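You operate a simulated robot arm through the tools that you are given. There is no shell and no other tool. Be economical: measure what you need, move in short steps, check, and stop when the job is done.

The job below is to be done with a simulated robot arm. You get a single attempt, and the scene is never put back.

JOB
Reform device D5 in the press, prove it GO in the medium gauge and return it to its pocket.
Fine: the slide ends out again; the depth knob and the other devices stay.

It is judged by the outcome, as a careful person would: the job done as asked, and still so three seconds after it is handed in. It fails if anything else is knocked over, pushed out of place, dropped, spilled or broken.

ROBOT AND FRAMES
A 7-joint arm with a two-finger parallel gripper, fixed in place. Base frame: the origin is at the foot of the arm, x ahead of it, y to its left, z up; the work surface is at about z = 0.92. Units: m, degrees, N and s.
With the tool pointing down near the work surface it reaches from about 0.24 to 0.68 m from the base axis. Its first joint turns from -66.0 to 66.0 degrees. Payload 2.4 kg.
The TCP is the grasp point between the finger pads, 0.03 m short of the fingertips. In the tool frame z runs along the fingers and y along their closing line. The gripper opens to 0.094 m. The fingers are 0.028 m wide and 0.01 m thick; the gripper's body (0.05 by 0.096 m) begins 0.055 m behind the TCP.
Orientation is that of the tool frame in the base frame, as [roll, pitch, yaw] about the fixed x, y, z axes, in that order (R = Rz(yaw) Ry(pitch) Rx(roll)). With the fingers straight down and closing along the base's y, the tool's x points along the base's -x, its y along +y and its z along -z.

CONTROLS
- The arm moves only by the tool nudge_tool. Its argument "increments" is a list of rows, each a list of 3 entries, a list of its own where there are three numbers: the shift along the tool's x, y, z in m, then the turn, a rotation vector about the tool's x, y, z in degrees, then the opening, from 0 (shut) to 1 (fully open). In form: [[[dx, dy, dz], [rx, ry, rz], fingers], ...]. A call has 1 to 20 rows; each row shifts and turns the commanded pose from where the row before left it, along the tool's axes as they then stand. Rows are played at 5 a second. More than 0.05 m and 8.6 degrees between two rows, or a gripper value outside its range, and nothing of the call is played. A pose out of reach is approached as far as the arm can. The call stops where the force on the tool passes 70 N (or 10 N more than at its start, if that is more) or the arm is blocked; 0.2 s more then pass. Each finger travels about 0.153 m/s and halts on what it meets, pressing with about 33 N; the grip force reading is that of the motor and also rises with nothing between the fingers. The clock runs only during rows and for 0.2 s after the last one: add rows that do not move to give the fingers time. The reply holds the time, the measured pose of the TCP, the force on the tool along the base axes, the opening and the grip force, in the units named above and with some noise, with the torque about the TCP (base axes, N m) and any sound that the robot's microphone picked up.
- Cameras (640 x 400 px; columns grow to the right, rows downward): "scene" is fixed at [0.0518, 0.4849, 1.4546]; the picture's right is [-0.59, -0.80, 0.00], its down [-0.38, 0.28, -0.88] and it looks along [0.71, -0.52, -0.47] (base axes); focal length 273 px, centre (320, 200). "wrist" rides on the gripper at [0.076, 0.014, -0.103] in the tool frame; the picture's right is [-0.18, 0.98, 0.00], its down [-0.75, -0.14, -0.64] and it looks along [-0.63, -0.12, 0.77] (tool axes); focal length 243 px, centre (320, 200). There is no depth. A picture from a camera that has moved, and an enlarged one, comes with that camera's place and axes in the base frame and with its lens.
- camera(camera): a new picture of that camera. It takes no simulated time.
- enlarge(camera, box): a new picture of the part [left, top, right, bottom] of that camera's present view, enlarged. It takes no simulated time.
- finish_job(): hands the job in; it is judged then, once.

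Work in short steps. Places have to be worked out from the pictures, the camera data and where the tool is seen: move nearer, look again, correct. Check each grasp and each placing, and mend what went wrong. You have 120 turns and 64 pictures in all, those below and enlarged ones among them. Open the gripper and draw the arm clear of the work before you hand the job in, unless the task says otherwise; then end with one line.

The tools are called after "Emit:" as a command line: name --argument value ..., lists and objects as JSON in quotes. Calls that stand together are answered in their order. nudge_tool: Moves the arm, as the interface text tells. Its arguments: {"type":"object","properties":{"increments":{"type":"array"}},"required":["increments"]} The other tools are called the same way: camera (camera) takes a picture; enlarge (camera, box) takes an enlarged picture of a part of a camera's view; finish_job () hands the job in.

At the start:

```text
t: 0.0
tool_pos: [0.3337, 0.0473, 1.331]
tool_rot: [-180.0, 0.0, 179.9]
wrist_force: [0.3, 0.5, 0.6]
moment: [0.03, 0.03, 0.01]
finger_gap: 0.0944
gripper_force: 0.0
```

scene: 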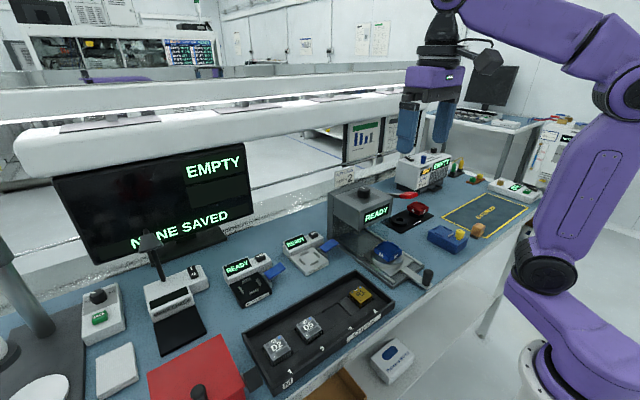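
wrist: 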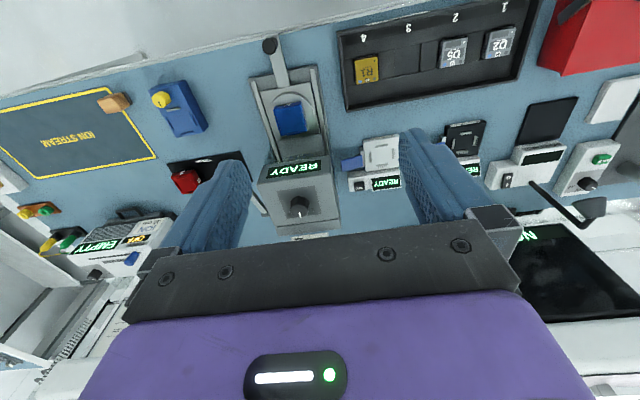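

I start by enlarging the press, the tray and the gauges to read labels and understand the mechanisms.

Emit:
enlarge --camera "scene" --box '[310, 160, 470, 300]'

Emit:
enlarge --camera "scene" --box '[200, 220, 400, 390]'

Emit:
enlarge --camera "wrist" --box '[240, 0, 540, 220]'

```text
2.86 times, centred on (390, 230) of scene
camera zoom: at [0.0518, 0.4849, 1.4546], right [-0.59, -0.8, 0.0], down [-0.38, 0.28, -0.88], along [0.71, -0.52, -0.47], focal length 780 px, centre (120, 114)
```

zoom: 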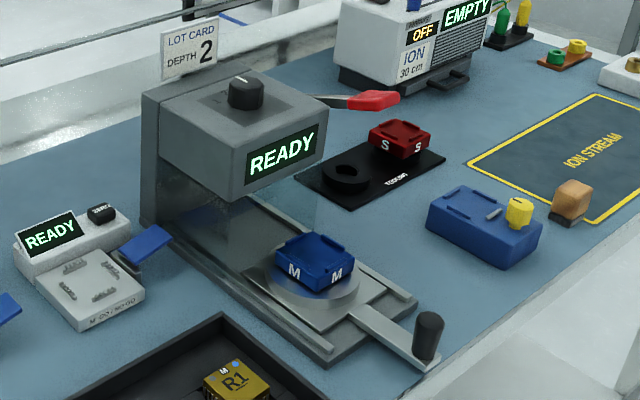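

```text
2.35 times, centred on (300, 305) of scene
camera zoom: at [0.0518, 0.4849, 1.4546], right [-0.59, -0.8, 0.0], down [-0.38, 0.28, -0.88], along [0.71, -0.52, -0.47], focal length 642 px, centre (367, -47)
```

zoom: 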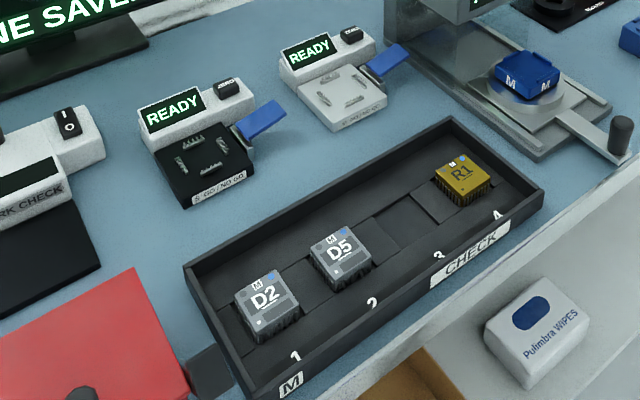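

```text
1.82 times, centred on (390, 110) of wrist
camera zoom: at [0.2569, 0.0603, 1.4327], right [0.18, 0.98, 0.0], down [0.75, -0.14, 0.64], along [0.63, -0.12, -0.77], focal length 441 px, centre (193, 364)
```

zoom: 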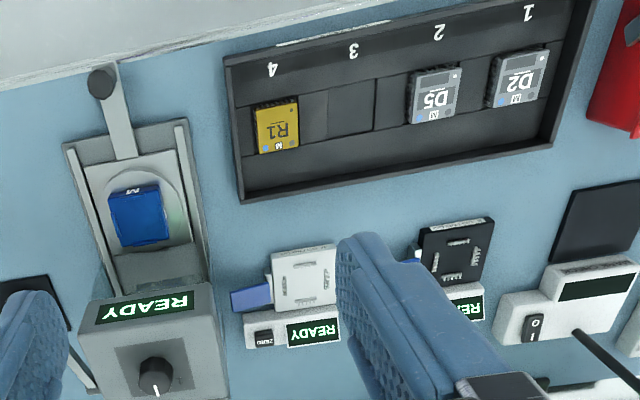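

D5 sits in pocket 2 at about (0.37, 0.27). The M gauge is the white one at about (0.55, 0.14), and the M nest is on the slide at about (0.43, -0.03). I'm moving lower to look at the gauge and D5.

Emit:
nudge_tool --increments '[[[-0.0133, 0.0206, 0.0362], [0, 0, 0], 1], [[-0.0133, 0.0206, 0.0362], [0, 0, 0], 1], [[-0.0133, 0.0206, 0.0362], [0, 0, 0], 1], [[-0.0133, 0.0206, 0.0362], [0, 0, 0], 1], [[-0.0133, 0.0206, 0.0362], [0, 0, 0], 1], [[0, 0, 0], [0, 0, 0], 1]]'

Emit:
camera --camera "wrist"

```text
t: 1.4
tool_pos: [0.401, 0.1492, 1.1491]
tool_rot: [-180.0, 0.0, 180.0]
wrist_force: [-0.2, 0.2, -0.2]
moment: [0.01, 0.02, 0.03]
finger_gap: 0.0941
gripper_force: 0.1
```

```text
58 pictures are left
camera wrist: at [0.3251, 0.1631, 1.2514], right [0.18, 0.98, 0.0], down [0.75, -0.14, 0.64], along [0.63, -0.12, -0.77], focal length 243 px, centre (320, 200)
```

wrist: 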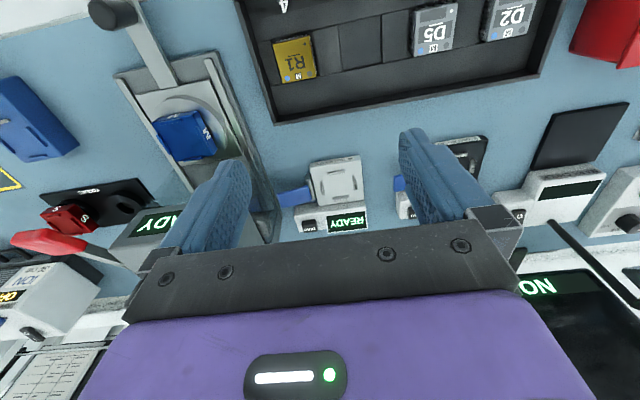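

The gauge lies between the fingers and the M nest is at left. I'm enlarging both, along with D5.

Emit:
enlarge --camera "wrist" --box '[260, 140, 400, 240]'

Emit:
enlarge --camera "wrist" --box '[80, 0, 280, 170]'

Emit:
enlarge --camera "wrist" --box '[260, 0, 560, 120]'

```text
4.00 times, centred on (330, 190) of wrist
camera zoom: at [0.3251, 0.1631, 1.2514], right [0.18, 0.98, 0.0], down [0.75, -0.14, 0.64], along [0.63, -0.12, -0.77], focal length 970 px, centre (280, 240)
```

zoom: 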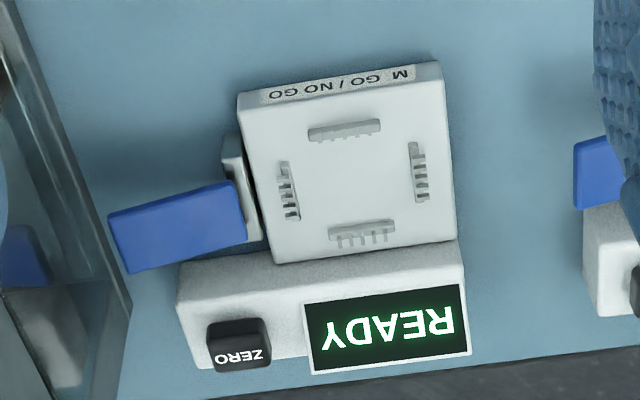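

```text
2.35 times, centred on (180, 85) of wrist
camera zoom: at [0.3251, 0.1631, 1.2514], right [0.18, 0.98, 0.0], down [0.75, -0.14, 0.64], along [0.63, -0.12, -0.77], focal length 571 px, centre (649, 471)
```

zoom: 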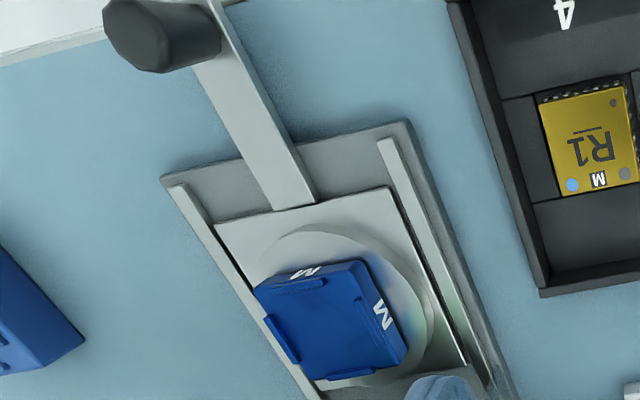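

```text
2.13 times, centred on (410, 60) of wrist
camera zoom: at [0.3251, 0.1631, 1.2514], right [0.18, 0.98, 0.0], down [0.75, -0.14, 0.64], along [0.63, -0.12, -0.77], focal length 518 px, centre (128, 499)
```

zoom: 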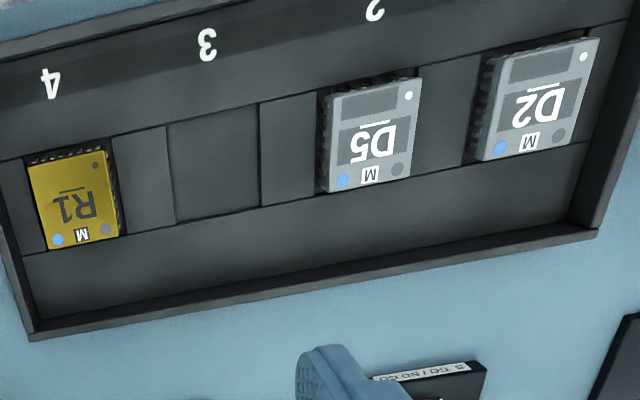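

The devices are M size with leads on four sides. I'm moving over D5 for a closer look at its pocket and height.

Emit:
nudge_tool --increments '[[[0.0178, 0.0302, 0.0222], [0, 0, 0], 1], [[0.0178, 0.0302, 0.0222], [0, 0, 0], 1], [[0.0178, 0.0302, 0.0222], [0, 0, 0], 1], [[0.0178, 0.0302, 0.0222], [0, 0, 0], 1], [[0, 0, 0], [0, 0, 0], 1]]'

Emit:
enlarge --camera "wrist" --box '[200, 80, 440, 230]'

```text
t: 2.6
tool_pos: [0.3305, 0.2722, 1.0617]
tool_rot: [179.9, -0.1, -179.9]
wrist_force: [-0.4, -1.0, 0.0]
moment: [0.0, -0.01, 0.01]
finger_gap: 0.0939
gripper_force: 0.0
```

```text
2.67 times, centred on (320, 155) of wrist
camera zoom: at [0.2548, 0.2863, 1.1641], right [0.18, 0.98, 0.0], down [0.75, -0.14, 0.64], along [0.63, -0.12, -0.77], focal length 647 px, centre (320, 320)
```

zoom: 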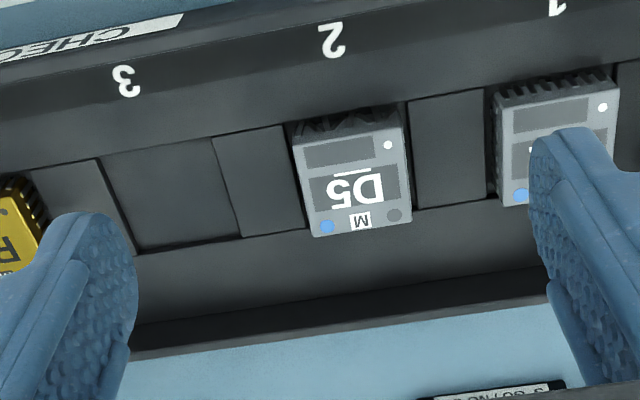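

I need the side profile of D5, meaning body height versus lead height, so I'm enlarging the scene view.

Emit:
enlarge --camera "scene" --box '[280, 280, 380, 345]'

Emit:
enlarge --camera "scene" --box '[365, 220, 445, 290]'

```text
6.15 times, centred on (330, 312) of scene
camera zoom: at [0.0518, 0.4849, 1.4546], right [-0.59, -0.8, 0.0], down [-0.38, 0.28, -0.88], along [0.71, -0.52, -0.47], focal length 1680 px, centre (258, -492)
```

zoom: 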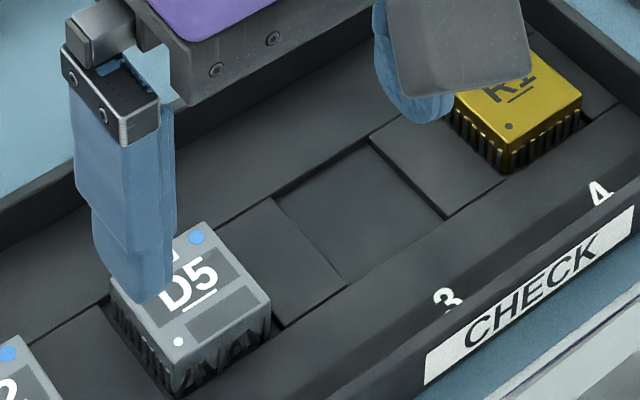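

```text
5.71 times, centred on (405, 255) of scene
camera zoom: at [0.0518, 0.4849, 1.4546], right [-0.59, -0.8, 0.0], down [-0.38, 0.28, -0.88], along [0.71, -0.52, -0.47], focal length 1560 px, centre (-166, -114)
```

zoom: 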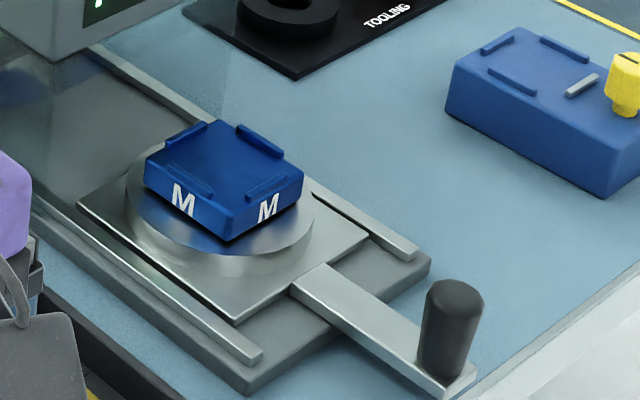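

D5 looks about 42 mm wide, with the body standing proud of the separators and its leads splayed. I'll go above it with a narrower opening so the fingers clear D2, then look again to triangulate its height.

Emit:
nudge_tool --increments '[[[-0.02, 0.002, 0.021], [0, 0, 0], 0.66], [[-0.02, 0.002, 0.021], [0, 0, 0], 0.66], [[0, 0, 0], [0, 0, 0], 0.66], [[0, 0, 0], [0, 0, 0], 0.66]]'

Emit:
enlarge --camera "wrist" --box '[200, 50, 440, 200]'

```text
t: 3.6
tool_pos: [0.3715, 0.277, 1.0183]
tool_rot: [-180.0, 0.1, -180.0]
wrist_force: [0.5, -0.7, -0.1]
moment: [-0.04, -0.02, 0.0]
finger_gap: 0.062
gripper_force: 0.1
```

```text
2.67 times, centred on (320, 125) of wrist
camera zoom: at [0.2951, 0.2899, 1.1203], right [0.18, 0.98, 0.0], down [0.75, -0.14, 0.64], along [0.63, -0.12, -0.77], focal length 647 px, centre (320, 400)
```

zoom: 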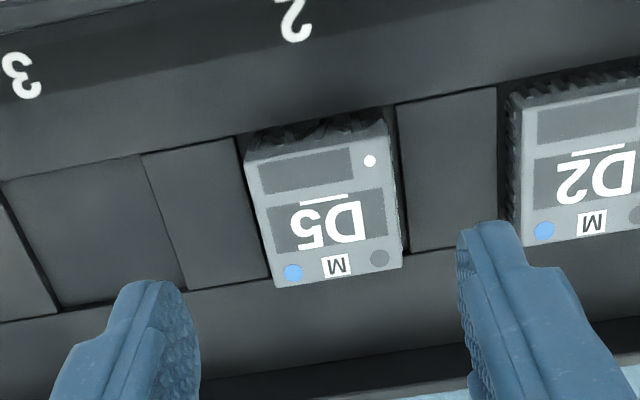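

My estimate for D5's top is z≈0.953, centred at (0.369, 0.277). I'll lower until the fingertips should be just above the top plane and check from the scene camera.

Emit:
nudge_tool --increments '[[[0.002, 0, 0.014], [0, 0, 0], 0.66], [[0, 0, 0.014], [0, 0, 0], 0.66], [[0, 0, 0], [0, 0, 0], 0.66]]'

Emit:
enlarge --camera "scene" --box '[270, 280, 370, 345]'

Emit:
enlarge --camera "wrist" --box '[200, 50, 440, 200]'

```text
t: 4.4
tool_pos: [0.3678, 0.2743, 0.9898]
tool_rot: [180.0, 0.0, -179.9]
wrist_force: [-1.6, -0.6, -1.1]
moment: [0.0, 0.04, -0.01]
finger_gap: 0.0618
gripper_force: 0.0
```

```text
6.15 times, centred on (320, 312) of scene
camera zoom: at [0.0518, 0.4849, 1.4546], right [-0.59, -0.8, 0.0], down [-0.38, 0.28, -0.88], along [0.71, -0.52, -0.47], focal length 1680 px, centre (320, -492)
```

zoom: 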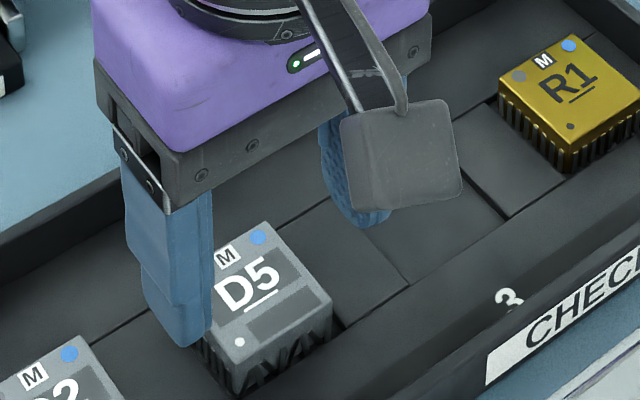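

```text
2.67 times, centred on (320, 125) of wrist
camera zoom: at [0.2915, 0.2884, 1.0919], right [0.18, 0.98, 0.0], down [0.75, -0.14, 0.64], along [0.63, -0.12, -0.77], focal length 647 px, centre (320, 400)
```

zoom: 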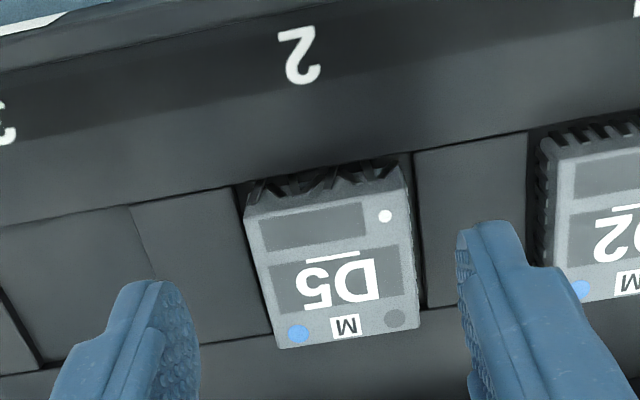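

Fingers straddle D5 and are nearly centred, with D5 about 2 mm further +y. I'm lowering 13 mm and checking.

Emit:
nudge_tool --increments '[[[0.0, 0.002, 0.005], [0, 0, 0], 0.66], [[0, 0, 0.004], [0, 0, 0], 0.66], [[0, 0, 0.004], [0, 0, 0], 0.66], [[0, 0, 0], [0, 0, 0], 0.66]]'

Emit:
enlarge --camera "wrist" --box '[220, 80, 420, 205]'

Emit:
enlarge --camera "scene" --box '[270, 280, 370, 345]'

```text
t: 5.4
tool_pos: [0.3665, 0.276, 0.9781]
tool_rot: [179.9, 0.0, -180.0]
wrist_force: [0.1, -0.5, 0.3]
moment: [0.0, 0.0, -0.03]
finger_gap: 0.0622
gripper_force: 0.1
```

```text
3.20 times, centred on (320, 142) of wrist
camera zoom: at [0.2903, 0.2893, 1.0796], right [0.18, 0.98, 0.0], down [0.75, -0.14, 0.64], along [0.63, -0.12, -0.77], focal length 776 px, centre (320, 384)
```

zoom: 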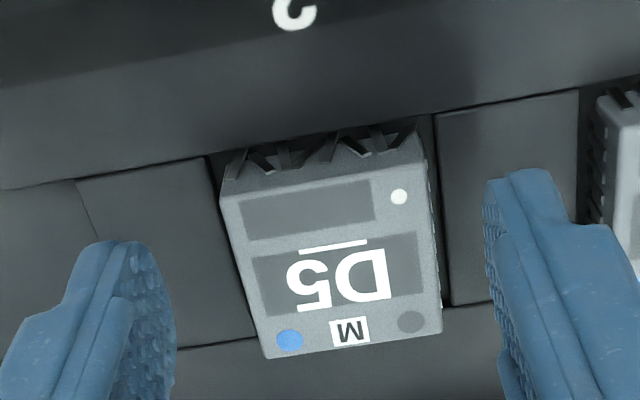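

```text
6.15 times, centred on (320, 312) of scene
camera zoom: at [0.0518, 0.4849, 1.4546], right [-0.59, -0.8, 0.0], down [-0.38, 0.28, -0.88], along [0.71, -0.52, -0.47], focal length 1680 px, centre (320, -492)
```

zoom: 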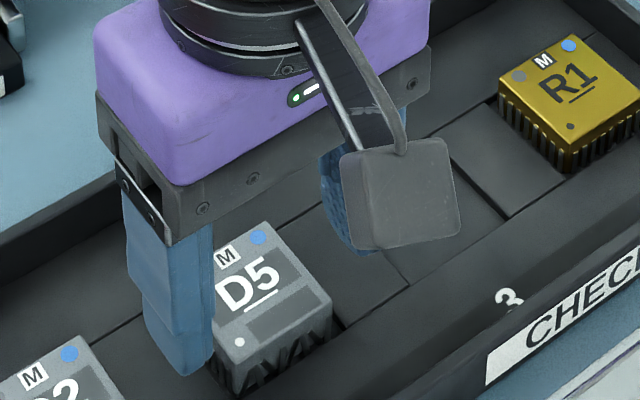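

The fingertips look to be about 5 mm below the top and are about 2 mm off centre in y. I'm shifting +2 mm in y, lowering 1.5 mm more, and closing.

Emit:
nudge_tool --increments '[[[0.0, 0.002, 0.0015], [0, 0, 0], 0.66], [[0, 0, 0], [0, 0, 0], 0.5], [[0, 0, 0], [0, 0, 0], 0.42], [[0, 0, 0], [0, 0, 0], 0.3], [[0, 0, 0], [0, 0, 0], 0.3], [[0, 0, 0], [0, 0, 0], 0.3]]'

Emit:
enlarge --camera "wrist" --box '[220, 80, 420, 205]'

```text
t: 6.8
tool_pos: [0.3663, 0.2784, 0.9764]
tool_rot: [-180.0, 0.0, -180.0]
wrist_force: [1.0, 0.0, -0.4]
moment: [0.01, 0.02, 0.0]
finger_gap: 0.0281
gripper_force: 0.0
```

```text
3.20 times, centred on (320, 142) of wrist
camera zoom: at [0.2898, 0.2916, 1.0781], right [0.18, 0.98, 0.0], down [0.75, -0.14, 0.64], along [0.63, -0.12, -0.77], focal length 776 px, centre (320, 384)
```

zoom: 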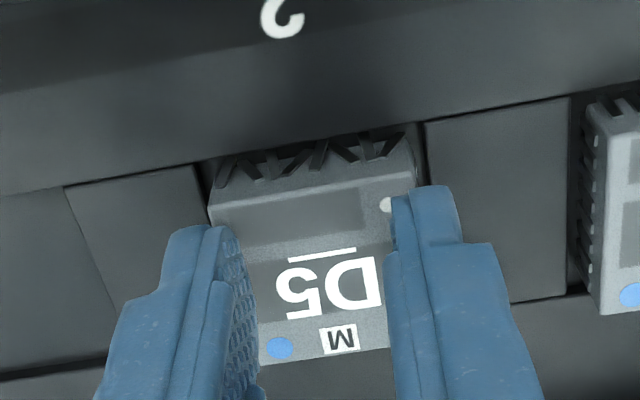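

The fingers closed above the top, so the top is lower than I thought (≈0.94), which puts D5's centre near x≈0.374. I'm reopening, shifting +7 mm in x, and descending gently with a check.

Emit:
nudge_tool --increments '[[[0, 0, 0], [0, 0, 0], 0.6], [[-0.007, -0.001, 0], [0, 0, 0], 0.6], [[0, 0, 0], [0, 0, 0], 0.6], [[0, 0, 0.004], [0, 0, 0], 0.6], [[0, 0, 0.003], [0, 0, 0], 0.6], [[0, 0, 0], [0, 0, 0], 0.6]]'

Emit:
enlarge --camera "wrist" --box '[220, 80, 420, 205]'

```text
t: 8.2
tool_pos: [0.3735, 0.2775, 0.9701]
tool_rot: [-180.0, 0.0, 179.9]
wrist_force: [-0.1, -0.3, -0.7]
moment: [-0.02, -0.05, 0.0]
finger_gap: 0.0566
gripper_force: 0.0
```

```text
3.20 times, centred on (320, 142) of wrist
camera zoom: at [0.2967, 0.2909, 1.0713], right [0.18, 0.98, 0.0], down [0.75, -0.14, 0.64], along [0.63, -0.12, -0.77], focal length 776 px, centre (320, 384)
```

zoom: 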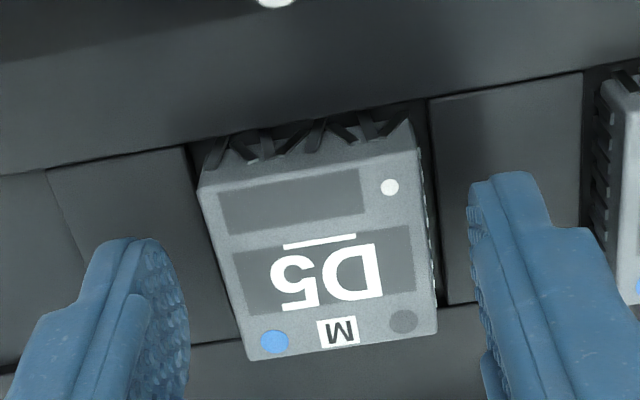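

Now centred within about 2 mm. I'm lowering 4 mm more, then closing to feel for the body.

Emit:
nudge_tool --increments '[[[-0.001, 0, 0.002], [0, 0, 0], 0.6], [[0, 0, 0.002], [0, 0, 0], 0.6], [[0, 0, 0], [0, 0, 0], 0.5], [[0, 0, 0], [0, 0, 0], 0.42], [[0, 0, 0], [0, 0, 0], 0.36], [[0, 0, 0], [0, 0, 0], 0.36]]'

Emit:
enlarge --camera "wrist" --box '[220, 80, 420, 205]'

```text
t: 9.6
tool_pos: [0.3745, 0.2776, 0.966]
tool_rot: [180.0, -0.1, 180.0]
wrist_force: [-0.4, -0.5, -1.0]
moment: [0.0, -0.04, -0.01]
finger_gap: 0.0409
gripper_force: 33.4
```

```text
3.20 times, centred on (320, 142) of wrist
camera zoom: at [0.2983, 0.2915, 1.0679], right [0.18, 0.98, 0.0], down [0.75, -0.14, 0.64], along [0.63, -0.12, -0.77], focal length 776 px, centre (320, 384)
```

zoom: 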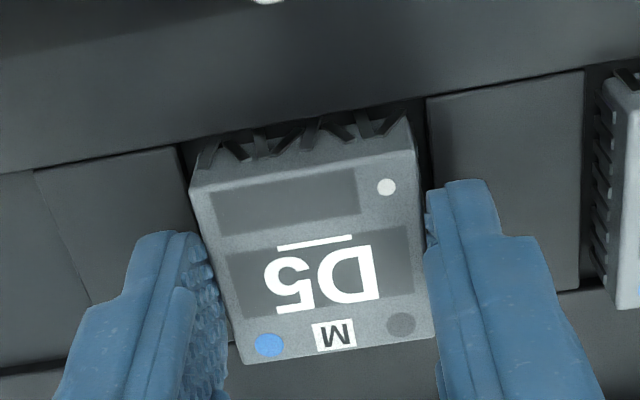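

Gripped D5 at 41 mm. I'm lifting straight up and verifying.

Emit:
nudge_tool --increments '[[[0, 0, -0.01], [0, 0, 0], 0.36], [[0, 0, -0.02], [0, 0, 0], 0.36], [[0, 0, -0.03], [0, 0, 0], 0.36], [[0, 0, -0.04], [0, 0, 0], 0.36], [[0, 0, 0], [0, 0, 0], 0.36]]'

Emit:
camera --camera "scene"

Emit:
enlarge --camera "scene" --box '[260, 220, 380, 300]'

```text
t: 10.8
tool_pos: [0.3727, 0.2773, 1.0653]
tool_rot: [180.0, 0.0, 180.0]
wrist_force: [0.4, 0.5, -0.6]
moment: [0.01, 0.03, -0.02]
finger_gap: 0.0339
gripper_force: 0.1
```

```text
43 pictures are left
```

scene: 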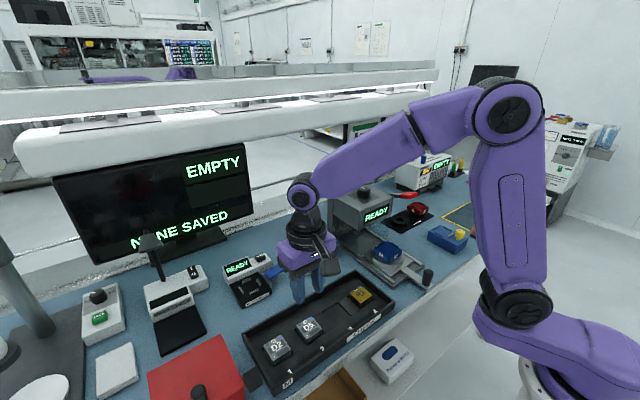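

```text
5.00 times, centred on (320, 260) of scene
camera zoom: at [0.0518, 0.4849, 1.4546], right [-0.59, -0.8, 0.0], down [-0.38, 0.28, -0.88], along [0.71, -0.52, -0.47], focal length 1365 px, centre (320, -100)
```

zoom: 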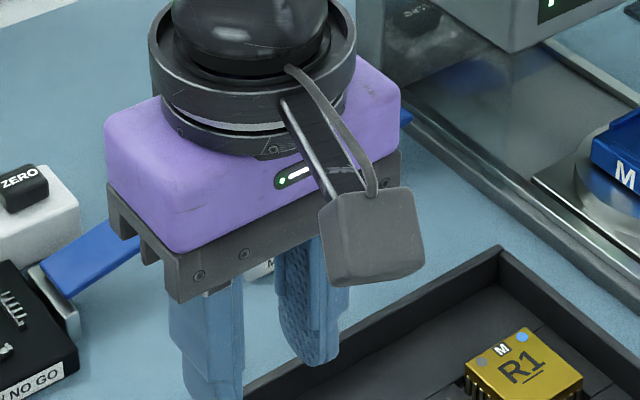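

D5 slipped out and still sits in its pocket, because the grip was too shallow on rounded tips. I'm reopening, going back down 5 mm deeper, and looking before I close.

Emit:
nudge_tool --increments '[[[0, 0, 0], [0, 0, 0], 0.6], [[0, 0, 0.04], [0, 0, 0], 0.6], [[0, 0, 0.035], [0, 0, 0], 0.6], [[0, 0, 0.015], [0, 0, 0], 0.6], [[0, 0, 0.01], [0, 0, 0], 0.6], [[0, 0, 0.003], [0, 0, 0], 0.6], [[0, 0, 0.002], [0, 0, 0], 0.6], [[0, 0, 0], [0, 0, 0], 0.6]]'

Emit:
enlarge --camera "wrist" --box '[220, 80, 420, 205]'

Emit:
enlarge --camera "scene" --box '[270, 280, 370, 345]'

```text
t: 12.6
tool_pos: [0.3748, 0.2781, 0.9607]
tool_rot: [-180.0, 0.0, 180.0]
wrist_force: [0.2, 0.4, -0.7]
moment: [0.01, -0.02, 0.0]
finger_gap: 0.0564
gripper_force: 0.0
```

```text
3.20 times, centred on (320, 142) of wrist
camera zoom: at [0.2981, 0.291, 1.0614], right [0.18, 0.98, 0.0], down [0.75, -0.14, 0.64], along [0.63, -0.12, -0.77], focal length 776 px, centre (320, 384)
```

zoom: 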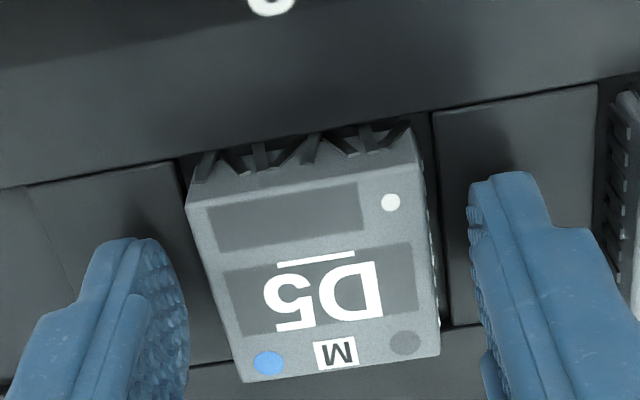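

```text
6.15 times, centred on (320, 312) of scene
camera zoom: at [0.0518, 0.4849, 1.4546], right [-0.59, -0.8, 0.0], down [-0.38, 0.28, -0.88], along [0.71, -0.52, -0.47], focal length 1680 px, centre (320, -492)
```

zoom: 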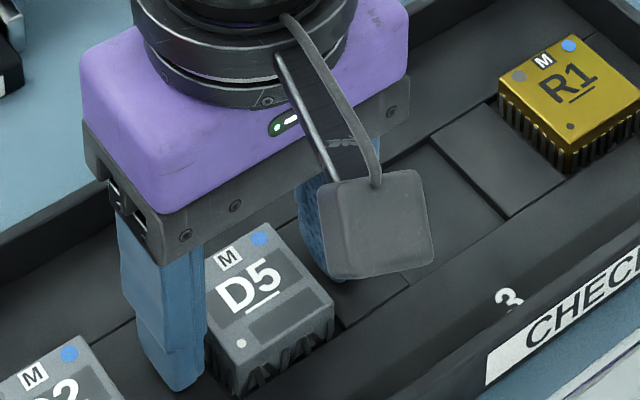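

D5 is intact and well centred. I'm closing here and lifting a small amount as a test.

Emit:
nudge_tool --increments '[[[-0.001, -0.001, 0], [0, 0, 0], 0.5], [[0, 0, 0], [0, 0, 0], 0.3], [[0, 0, 0], [0, 0, 0], 0.3], [[0, 0, 0], [0, 0, 0], 0.3], [[0, 0, -0.006], [0, 0, 0], 0.3], [[0, 0, -0.01], [0, 0, 0], 0.3], [[0, 0, 0], [0, 0, 0], 0.3]]'

```text
t: 14.2
tool_pos: [0.3745, 0.277, 0.9762]
tool_rot: [-180.0, 0.1, 180.0]
wrist_force: [0.2, 1.3, -0.8]
moment: [0.01, 0.02, -0.03]
finger_gap: 0.041
gripper_force: 33.6
```

Still gripped at 41 mm after 16 mm of lift. I'm raising it clear and verifying visually.

Emit:
nudge_tool --increments '[[[0, 0, -0.02], [0, 0, 0], 0.3], [[0, 0, -0.03], [0, 0, 0], 0.3], [[0, 0, -0.04], [0, 0, 0], 0.3], [[0, 0, 0], [0, 0, 0], 0.3]]'

Emit:
enlarge --camera "scene" --box '[260, 230, 380, 310]'

```text
t: 15.2
tool_pos: [0.3749, 0.2767, 1.0653]
tool_rot: [180.0, 0.0, -179.9]
wrist_force: [1.2, 0.8, -0.3]
moment: [0.02, 0.04, -0.01]
finger_gap: 0.0408
gripper_force: 33.4
```

```text
5.00 times, centred on (320, 270) of scene
camera zoom: at [0.0518, 0.4849, 1.4546], right [-0.59, -0.8, 0.0], down [-0.38, 0.28, -0.88], along [0.71, -0.52, -0.47], focal length 1365 px, centre (320, -150)
```

zoom: 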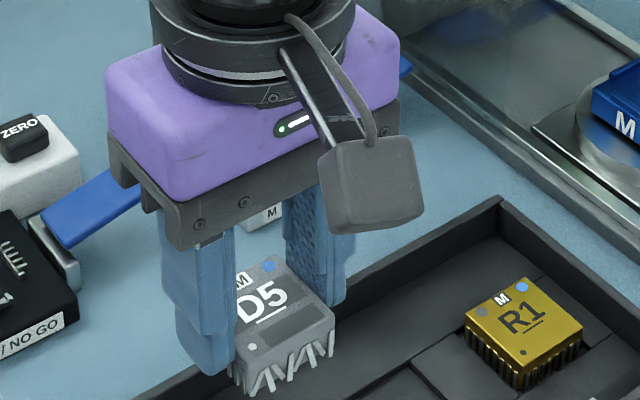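

D5 is securely held with its leads splayed. I'm moving toward the press, offset to one side so the nest is visible past the device.

Emit:
nudge_tool --increments '[[[0.003, -0.035, -0.003], [0, 0, 0], 0.3], [[0.003, -0.035, -0.003], [0, 0, 0], 0.3], [[0.003, -0.035, -0.003], [0, 0, 0], 0.3], [[0.003, -0.035, -0.003], [0, 0, 0], 0.3], [[0.003, -0.035, -0.003], [0, 0, 0], 0.3], [[0, -0.032, 0], [0, 0, 0], 0.3], [[0, 0, 0], [0, 0, 0], 0.3]]'

Emit:
camera --camera "wrist"

```text
t: 16.8
tool_pos: [0.3616, 0.0674, 1.0841]
tool_rot: [-180.0, 0.0, 180.0]
wrist_force: [0.1, -0.2, -0.3]
moment: [0.01, -0.02, -0.03]
finger_gap: 0.0408
gripper_force: 33.1
```

```text
38 pictures are left
camera wrist: at [0.2858, 0.0812, 1.1858], right [0.18, 0.98, 0.0], down [0.75, -0.14, 0.64], along [0.63, -0.12, -0.77], focal length 243 px, centre (320, 200)
```

wrist: 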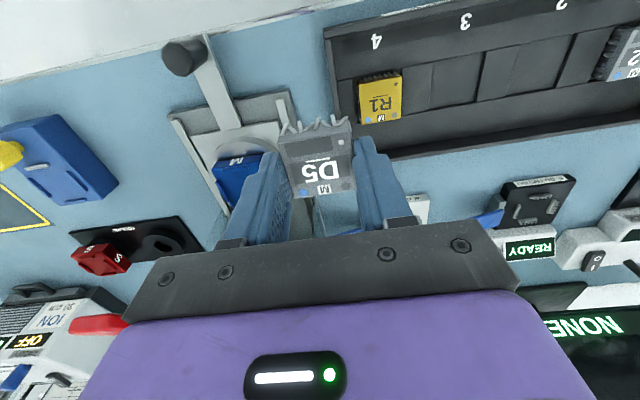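

A finger still covers part of the nest, so I'm shifting a bit further +y for a clear view.

Emit:
nudge_tool --increments '[[[0, 0.03, 0], [0, 0, 0], 0.3], [[0, 0.025, 0], [0, 0, 0], 0.3], [[0, 0, 0], [0, 0, 0], 0.3]]'

Emit:
enlarge --camera "wrist" --box '[80, 50, 280, 230]'

```text
t: 17.6
tool_pos: [0.3635, 0.1229, 1.0822]
tool_rot: [180.0, 0.0, -180.0]
wrist_force: [0.2, -0.2, -1.4]
moment: [0.01, -0.02, 0.01]
finger_gap: 0.0409
gripper_force: 32.8
```

```text
2.22 times, centred on (180, 140) of wrist
camera zoom: at [0.2867, 0.1364, 1.1853], right [0.18, 0.98, 0.0], down [0.75, -0.14, 0.64], along [0.63, -0.12, -0.77], focal length 539 px, centre (631, 333)
```

zoom: 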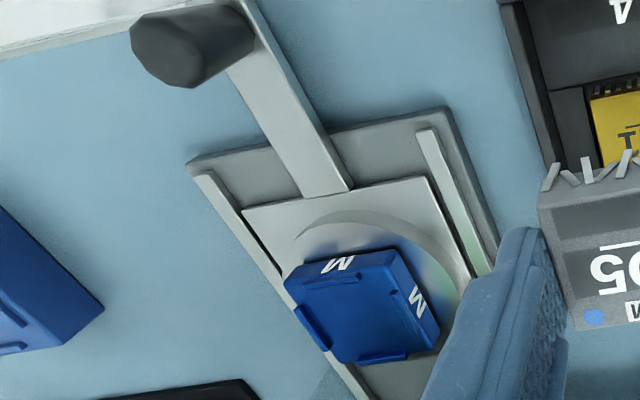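

The nest top looks to be near (0.426, -0.028, 0.976), aligned with the base axes. I'm moving above it at z≈1.06, which clears the press head front at x≈0.49.

Emit:
nudge_tool --increments '[[[0, -0.04, 0], [0, 0, 0], 0.3], [[0, -0.04, 0], [0, 0, 0], 0.3], [[0, -0.04, 0], [0, 0, 0], 0.3], [[0, -0.0305, 0], [0, 0, 0], 0.3], [[-0.03, 0, 0.01], [0, 0, 0], 0.3], [[-0.033, 0, 0.012], [0, 0, 0], 0.3], [[0, 0, 0], [0, 0, 0], 0.3]]'

Emit:
enlarge --camera "scene" --box '[330, 190, 450, 270]'

Emit:
camera --camera "wrist"

```text
t: 19.2
tool_pos: [0.4243, -0.0272, 1.0622]
tool_rot: [-180.0, 0.0, -180.0]
wrist_force: [-0.7, 0.6, 0.1]
moment: [-0.01, 0.01, -0.04]
finger_gap: 0.0407
gripper_force: 33.2
```

```text
5.00 times, centred on (390, 230) of scene
camera zoom: at [0.0518, 0.4849, 1.4546], right [-0.59, -0.8, 0.0], down [-0.38, 0.28, -0.88], along [0.71, -0.52, -0.47], focal length 1365 px, centre (-30, 50)
```

zoom: 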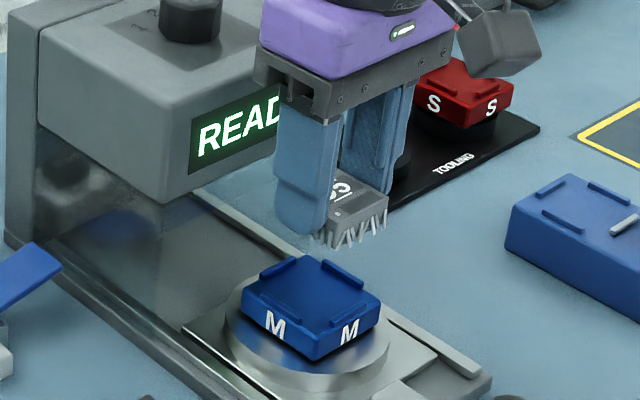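

```text
35 pictures are left
camera wrist: at [0.3475, -0.0143, 1.1629], right [0.18, 0.98, 0.0], down [0.75, -0.14, 0.64], along [0.63, -0.12, -0.77], focal length 243 px, centre (320, 200)
```

wrist: 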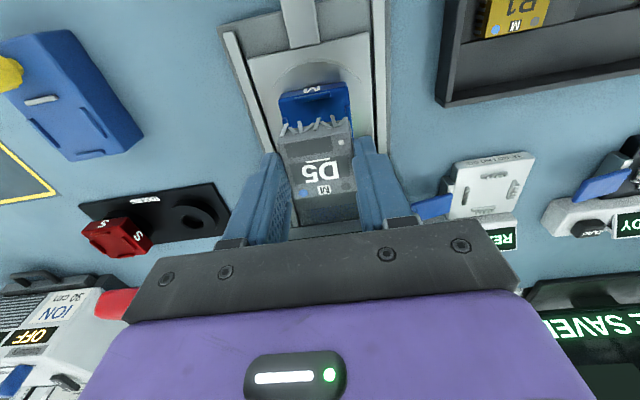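

The lateral position looks right. I'm enlarging the wrist view to align the device with the nest precisely.

Emit:
enlarge --camera "wrist" --box '[240, 30, 400, 230]'

```text
2.00 times, centred on (320, 130) of wrist
camera zoom: at [0.3475, -0.0143, 1.1629], right [0.18, 0.98, 0.0], down [0.75, -0.14, 0.64], along [0.63, -0.12, -0.77], focal length 485 px, centre (320, 340)
```

zoom: 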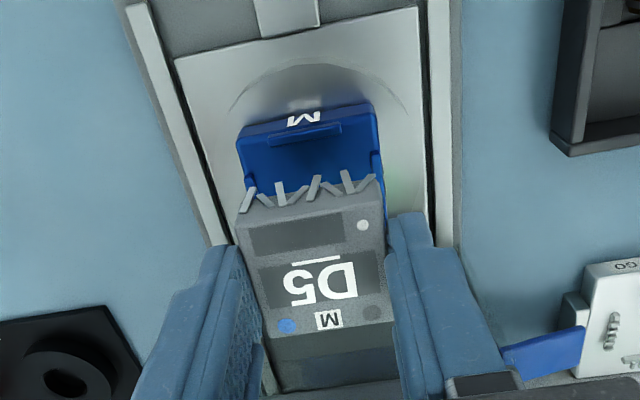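

Relative to the nest, the device seems about 3.5 mm short in x and on line in y. I'm correcting, lowering, and looking again.

Emit:
nudge_tool --increments '[[[-0.0035, 0, 0.01], [0, 0, 0], 0.3], [[0, 0, 0.01], [0, 0, 0], 0.3], [[0, 0, 0.008], [0, 0, 0], 0.3], [[0, 0, 0], [0, 0, 0], 0.3]]'

Emit:
enlarge --camera "scene" --box '[340, 205, 440, 270]'

Emit:
enlarge --camera "wrist" --box '[250, 90, 390, 190]'

```text
t: 20.2
tool_pos: [0.4274, -0.0267, 1.0323]
tool_rot: [180.0, 0.0, -180.0]
wrist_force: [1.0, 0.5, 0.2]
moment: [0.01, 0.01, 0.01]
finger_gap: 0.0409
gripper_force: 32.6
```

```text
6.15 times, centred on (390, 238) of scene
camera zoom: at [0.0518, 0.4849, 1.4546], right [-0.59, -0.8, 0.0], down [-0.38, 0.28, -0.88], along [0.71, -0.52, -0.47], focal length 1680 px, centre (-111, -31)
```

zoom: 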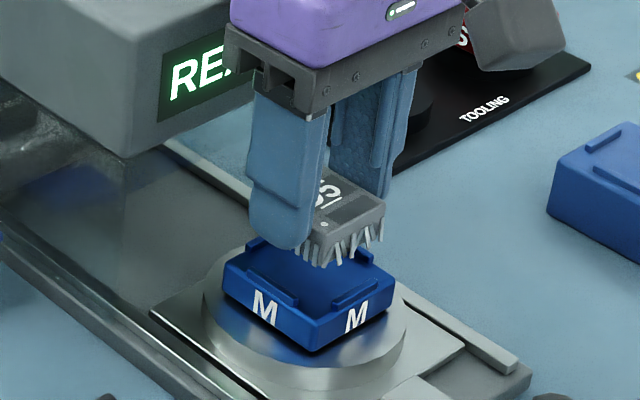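

```text
4.00 times, centred on (320, 140) of wrist
camera zoom: at [0.3512, -0.0131, 1.1335], right [0.18, 0.98, 0.0], down [0.75, -0.14, 0.64], along [0.63, -0.12, -0.77], focal length 970 px, centre (320, 440)
```

zoom: 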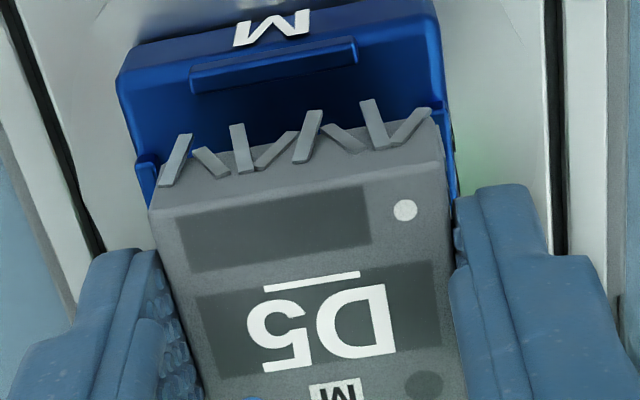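

About 20 mm remains above the nest. I'm making a small -y correction of 1 mm, lowering 12 mm, and looking again.

Emit:
nudge_tool --increments '[[[0, -0.001, 0.004], [0, 0, 0], 0.3], [[0, 0, 0.004], [0, 0, 0], 0.3], [[0, 0, 0.004], [0, 0, 0], 0.3], [[0, 0, 0], [0, 0, 0], 0.3]]'

Emit:
enlarge --camera "scene" --box '[355, 215, 425, 270]'

Emit:
enlarge --camera "wrist" --box '[250, 90, 390, 190]'

```text
t: 21.2
tool_pos: [0.426, -0.0258, 1.019]
tool_rot: [179.9, 0.0, -180.0]
wrist_force: [0.1, 0.2, -0.2]
moment: [-0.03, 0.0, -0.02]
finger_gap: 0.0406
gripper_force: 33.3
```

```text
7.27 times, centred on (390, 242) of scene
camera zoom: at [0.0518, 0.4849, 1.4546], right [-0.59, -0.8, 0.0], down [-0.38, 0.28, -0.88], along [0.71, -0.52, -0.47], focal length 1986 px, centre (-189, -109)
```

zoom: 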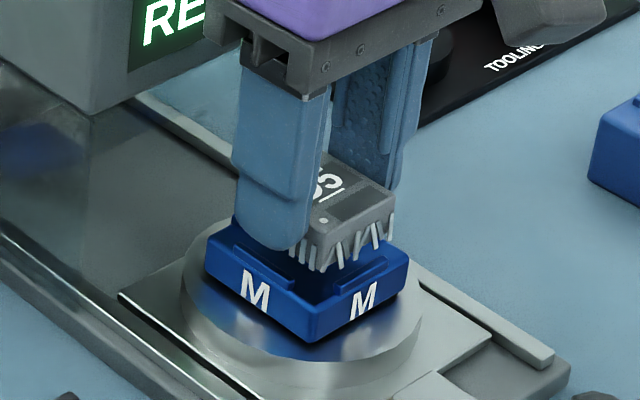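

```text
4.00 times, centred on (320, 140) of wrist
camera zoom: at [0.3502, -0.0133, 1.1211], right [0.18, 0.98, 0.0], down [0.75, -0.14, 0.64], along [0.63, -0.12, -0.77], focal length 970 px, centre (320, 440)
```

zoom: 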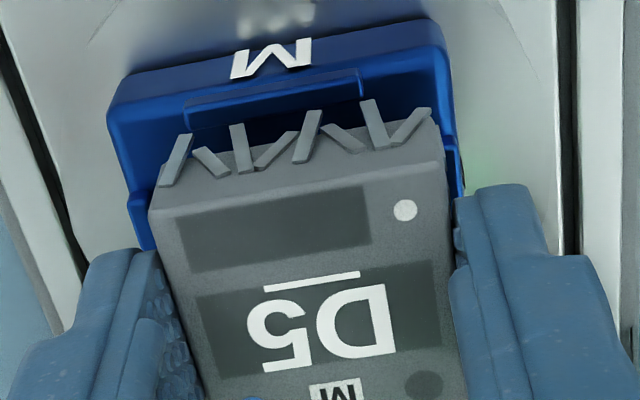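

The wrist and scene views agree to within about 2 mm. I'm shifting y by -1.5 mm and x by +1 mm, then lowering another 8 mm while watching force.

Emit:
nudge_tool --increments '[[[-0.001, -0.0015, 0.0], [0, 0, 0], 0.3], [[0, 0, 0.004], [0, 0, 0], 0.3], [[0, 0, 0.004], [0, 0, 0], 0.3], [[0, 0, 0], [0, 0, 0], 0.3]]'

Emit:
enlarge --camera "wrist" --box '[250, 90, 390, 190]'

```text
t: 22.2
tool_pos: [0.4273, -0.0281, 1.0107]
tool_rot: [179.9, 0.0, -180.0]
wrist_force: [-0.6, 1.0, -0.3]
moment: [-0.02, -0.02, 0.02]
finger_gap: 0.0409
gripper_force: 33.3
```

```text
4.00 times, centred on (320, 140) of wrist
camera zoom: at [0.3518, -0.015, 1.1131], right [0.18, 0.98, 0.0], down [0.75, -0.14, 0.64], along [0.63, -0.12, -0.77], focal length 970 px, centre (320, 440)
```

zoom: 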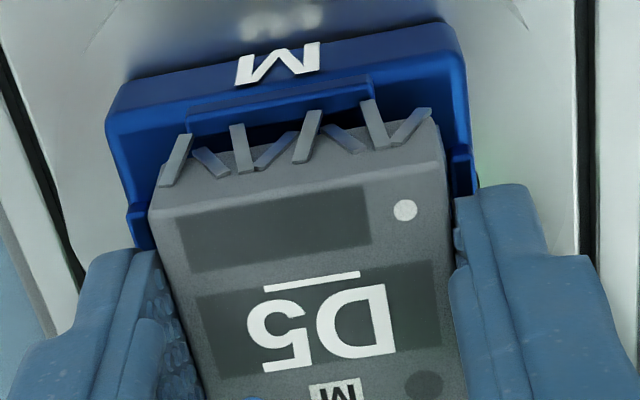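

Remaining y offset is about 1 mm. I'm correcting that and lowering in 2 mm steps, watching the force.

Emit:
nudge_tool --increments '[[[0.0005, -0.001, 0.002], [0, 0, 0], 0.3], [[0, 0, 0.002], [0, 0, 0], 0.3], [[0, 0, 0], [0, 0, 0], 0.3]]'

Emit:
nudge_tool --increments '[[[0, 0, 0.002], [0, 0, 0], 0.3], [[0, 0, 0], [0, 0, 0], 0.3]]'

```text
t: 23.0
tool_pos: [0.4273, -0.0292, 1.0084]
tool_rot: [-180.0, -0.1, -180.0]
wrist_force: [0.0, 0.5, -0.1]
moment: [0.0, 0.01, -0.02]
finger_gap: 0.0408
gripper_force: 33.0
```

```text
t: 23.6
tool_pos: [0.4271, -0.029, 1.0063]
tool_rot: [179.9, 0.1, -180.0]
wrist_force: [-2.8, -2.3, 26.4]
moment: [-0.08, 0.17, -0.01]
finger_gap: 0.0405
gripper_force: 33.5
```

Contact at 26 N. I'm checking how the device sits.

Emit:
enlarge --camera "scene" --box '[355, 215, 425, 270]'

Emit:
enlarge --camera "wrist" --box '[250, 90, 390, 190]'

```text
7.27 times, centred on (390, 242) of scene
camera zoom: at [0.0513, 0.4849, 1.4546], right [-0.59, -0.8, 0.0], down [-0.38, 0.28, -0.88], along [0.71, -0.52, -0.47], focal length 1986 px, centre (-189, -109)
```

zoom: 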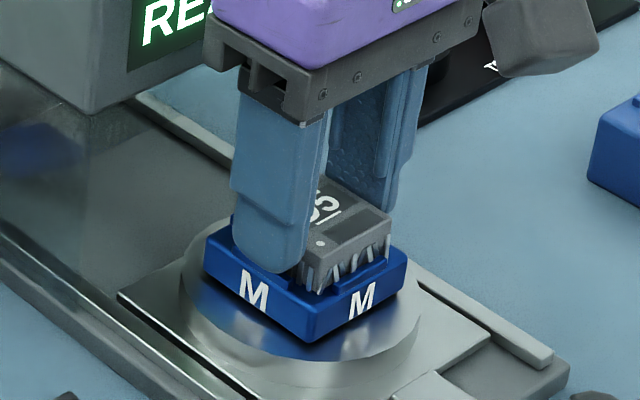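

```text
4.00 times, centred on (320, 140) of wrist
camera zoom: at [0.3513, -0.0161, 1.1079], right [0.18, 0.98, 0.0], down [0.75, -0.14, 0.65], along [0.63, -0.12, -0.76], focal length 970 px, centre (320, 440)
```

zoom: 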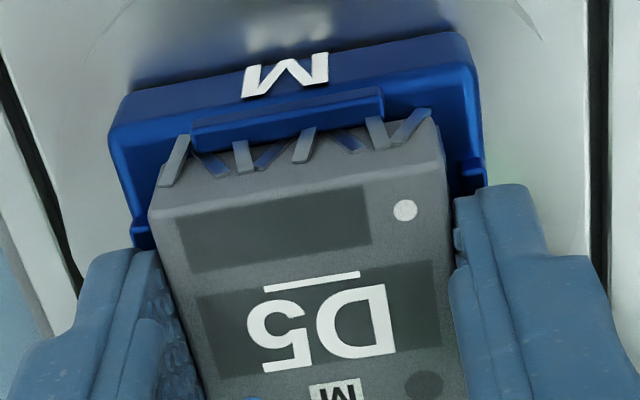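

The device is centred with its leads inside the four ridges. I'm relaxing the push slightly, opening, and rising.

Emit:
nudge_tool --increments '[[[0, 0, -0.0015], [0, 0, 0], 0.3], [[0, 0, 0], [0, 0, 0], 0.46], [[0, 0, 0], [0, 0, 0], 0.55], [[0, 0, 0], [0, 0, 0], 0.58], [[0, 0, -0.01], [0, 0, 0], 0.58], [[0, 0, -0.02], [0, 0, 0], 0.58], [[0, 0, -0.03], [0, 0, 0], 0.58], [[0, 0, 0], [0, 0, 0], 0.58]]'

Emit:
enlarge --camera "wrist" --box '[220, 0, 420, 190]'

Emit:
enlarge --camera "scene" --box '[340, 190, 460, 290]'

```text
t: 25.4
tool_pos: [0.428, -0.0321, 1.0665]
tool_rot: [-179.9, 0.0, -179.9]
wrist_force: [-0.1, 0.4, -0.5]
moment: [0.02, 0.0, 0.03]
finger_gap: 0.0545
gripper_force: 0.1
```

```text
2.11 times, centred on (320, 95) of wrist
camera zoom: at [0.352, -0.0176, 1.1691], right [0.18, 0.98, 0.0], down [0.75, -0.14, 0.64], along [0.63, -0.12, -0.77], focal length 511 px, centre (320, 421)
```

zoom: 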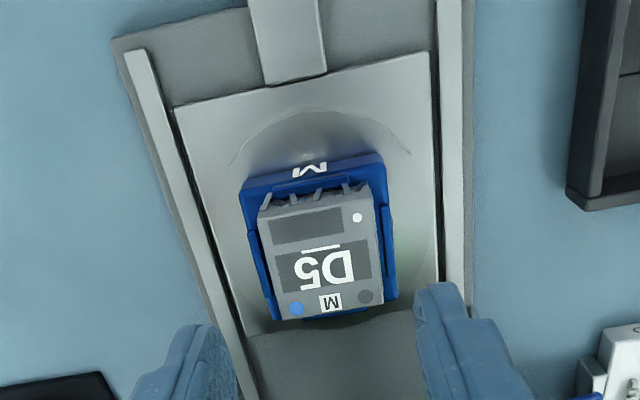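

```text
4.00 times, centred on (400, 240) of scene
camera zoom: at [0.0518, 0.4849, 1.4546], right [-0.59, -0.8, 0.0], down [-0.38, 0.28, -0.88], along [0.71, -0.52, -0.47], focal length 1092 px, centre (0, 40)
```

zoom: 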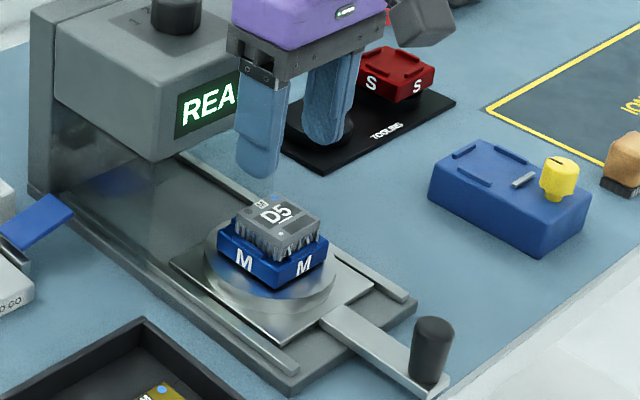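

D5 is seated squarely. Next I move above the slide handle knob (≈0.3015, -0.028, top ≈0.985) and check alignment.

Emit:
nudge_tool --increments '[[[0.04, 0.001, 0], [0, 0, 0], 0.6], [[0.04, 0.001, 0], [0, 0, 0], 0.6], [[0.046, 0.001, 0], [0, 0, 0], 0.6], [[0, 0, 0.03], [0, 0, 0], 0.6], [[0, 0, 0], [0, 0, 0], 0.6]]'

Emit:
camera --camera "wrist"

Emit:
enlarge --camera "scene" --box '[370, 190, 490, 300]'

```text
t: 26.6
tool_pos: [0.3038, -0.0267, 1.035]
tool_rot: [179.9, 0.0, -179.9]
wrist_force: [0.6, -0.8, -0.3]
moment: [0.01, 0.0, -0.01]
finger_gap: 0.0563
gripper_force: 0.0
```

```text
24 pictures are left
camera wrist: at [0.2273, -0.0138, 1.1372], right [0.18, 0.98, 0.0], down [0.75, -0.14, 0.64], along [0.63, -0.12, -0.77], focal length 243 px, centre (320, 200)
```

wrist: 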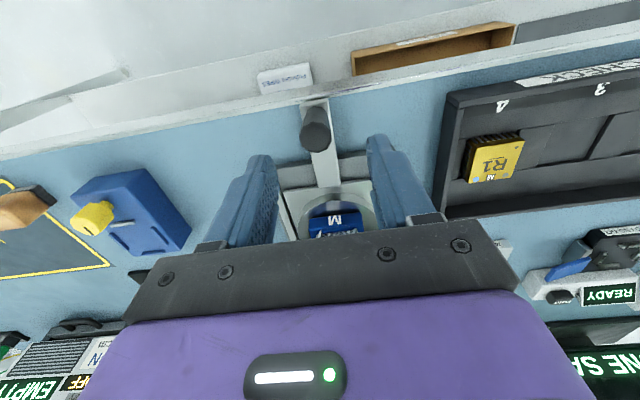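

```text
3.64 times, centred on (430, 245) of scene
camera zoom: at [0.0518, 0.485, 1.4546], right [-0.59, -0.8, 0.0], down [-0.38, 0.28, -0.88], along [0.71, -0.52, -0.47], focal length 993 px, centre (-80, 36)
```

zoom: 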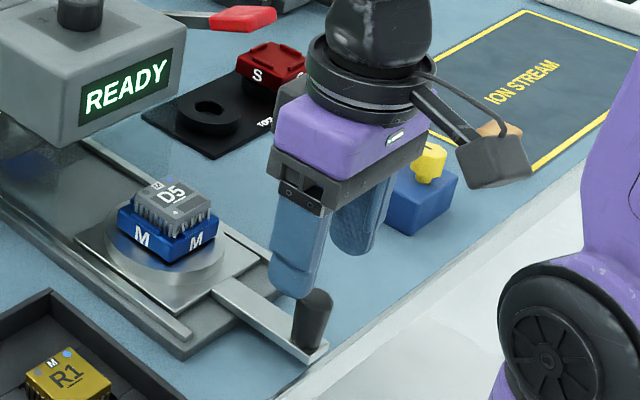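

The knob is between the fingers' y lines and about 2 mm to the -y side. I'm descending around it and closing.

Emit:
nudge_tool --increments '[[[0.001, -0.002, 0.02], [0, 0, 0], 0.6], [[0, 0, 0.015], [0, 0, 0], 0.6], [[0, 0, 0.013], [0, 0, 0], 0.6], [[0, 0, 0], [0, 0, 0], 0.4], [[0, 0, 0], [0, 0, 0], 0.2], [[0, 0, 0], [0, 0, 0], 0.1], [[0, 0, 0], [0, 0, 0], 0.1]]'

```text
t: 28.2
tool_pos: [0.3005, -0.0302, 0.9902]
tool_rot: [-180.0, 0.2, 180.0]
wrist_force: [-3.8, -32.5, -16.5]
moment: [-0.28, -0.04, -0.02]
finger_gap: 0.0233
gripper_force: 45.4
```

Knob gripped, but there's a 32 N side load, which means I'm slightly off in y. I'm relieving it by shifting -y.

Emit:
nudge_tool --increments '[[[0, -0.0015, 0.0005], [0, 0, 0], 0.1], [[0, 0, 0], [0, 0, 0], 0.1]]'

```text
t: 28.8
tool_pos: [0.3002, -0.0295, 0.9889]
tool_rot: [180.0, 0.2, 180.0]
wrist_force: [-4.4, -14.4, 22.6]
moment: [-0.04, 0.33, -0.21]
finger_gap: 0.0235
gripper_force: 45.6
```

Emit:
nudge_tool --increments '[[[0, -0.001, -0.0005], [0, 0, 0], 0.1], [[0, 0, 0], [0, 0, 0], 0.1]]'

```text
t: 29.4
tool_pos: [0.301, -0.0295, 0.9899]
tool_rot: [-180.0, 0.1, -179.9]
wrist_force: [7.7, 1.0, 8.6]
moment: [0.07, -0.2, 0.02]
finger_gap: 0.0236
gripper_force: 44.6
```

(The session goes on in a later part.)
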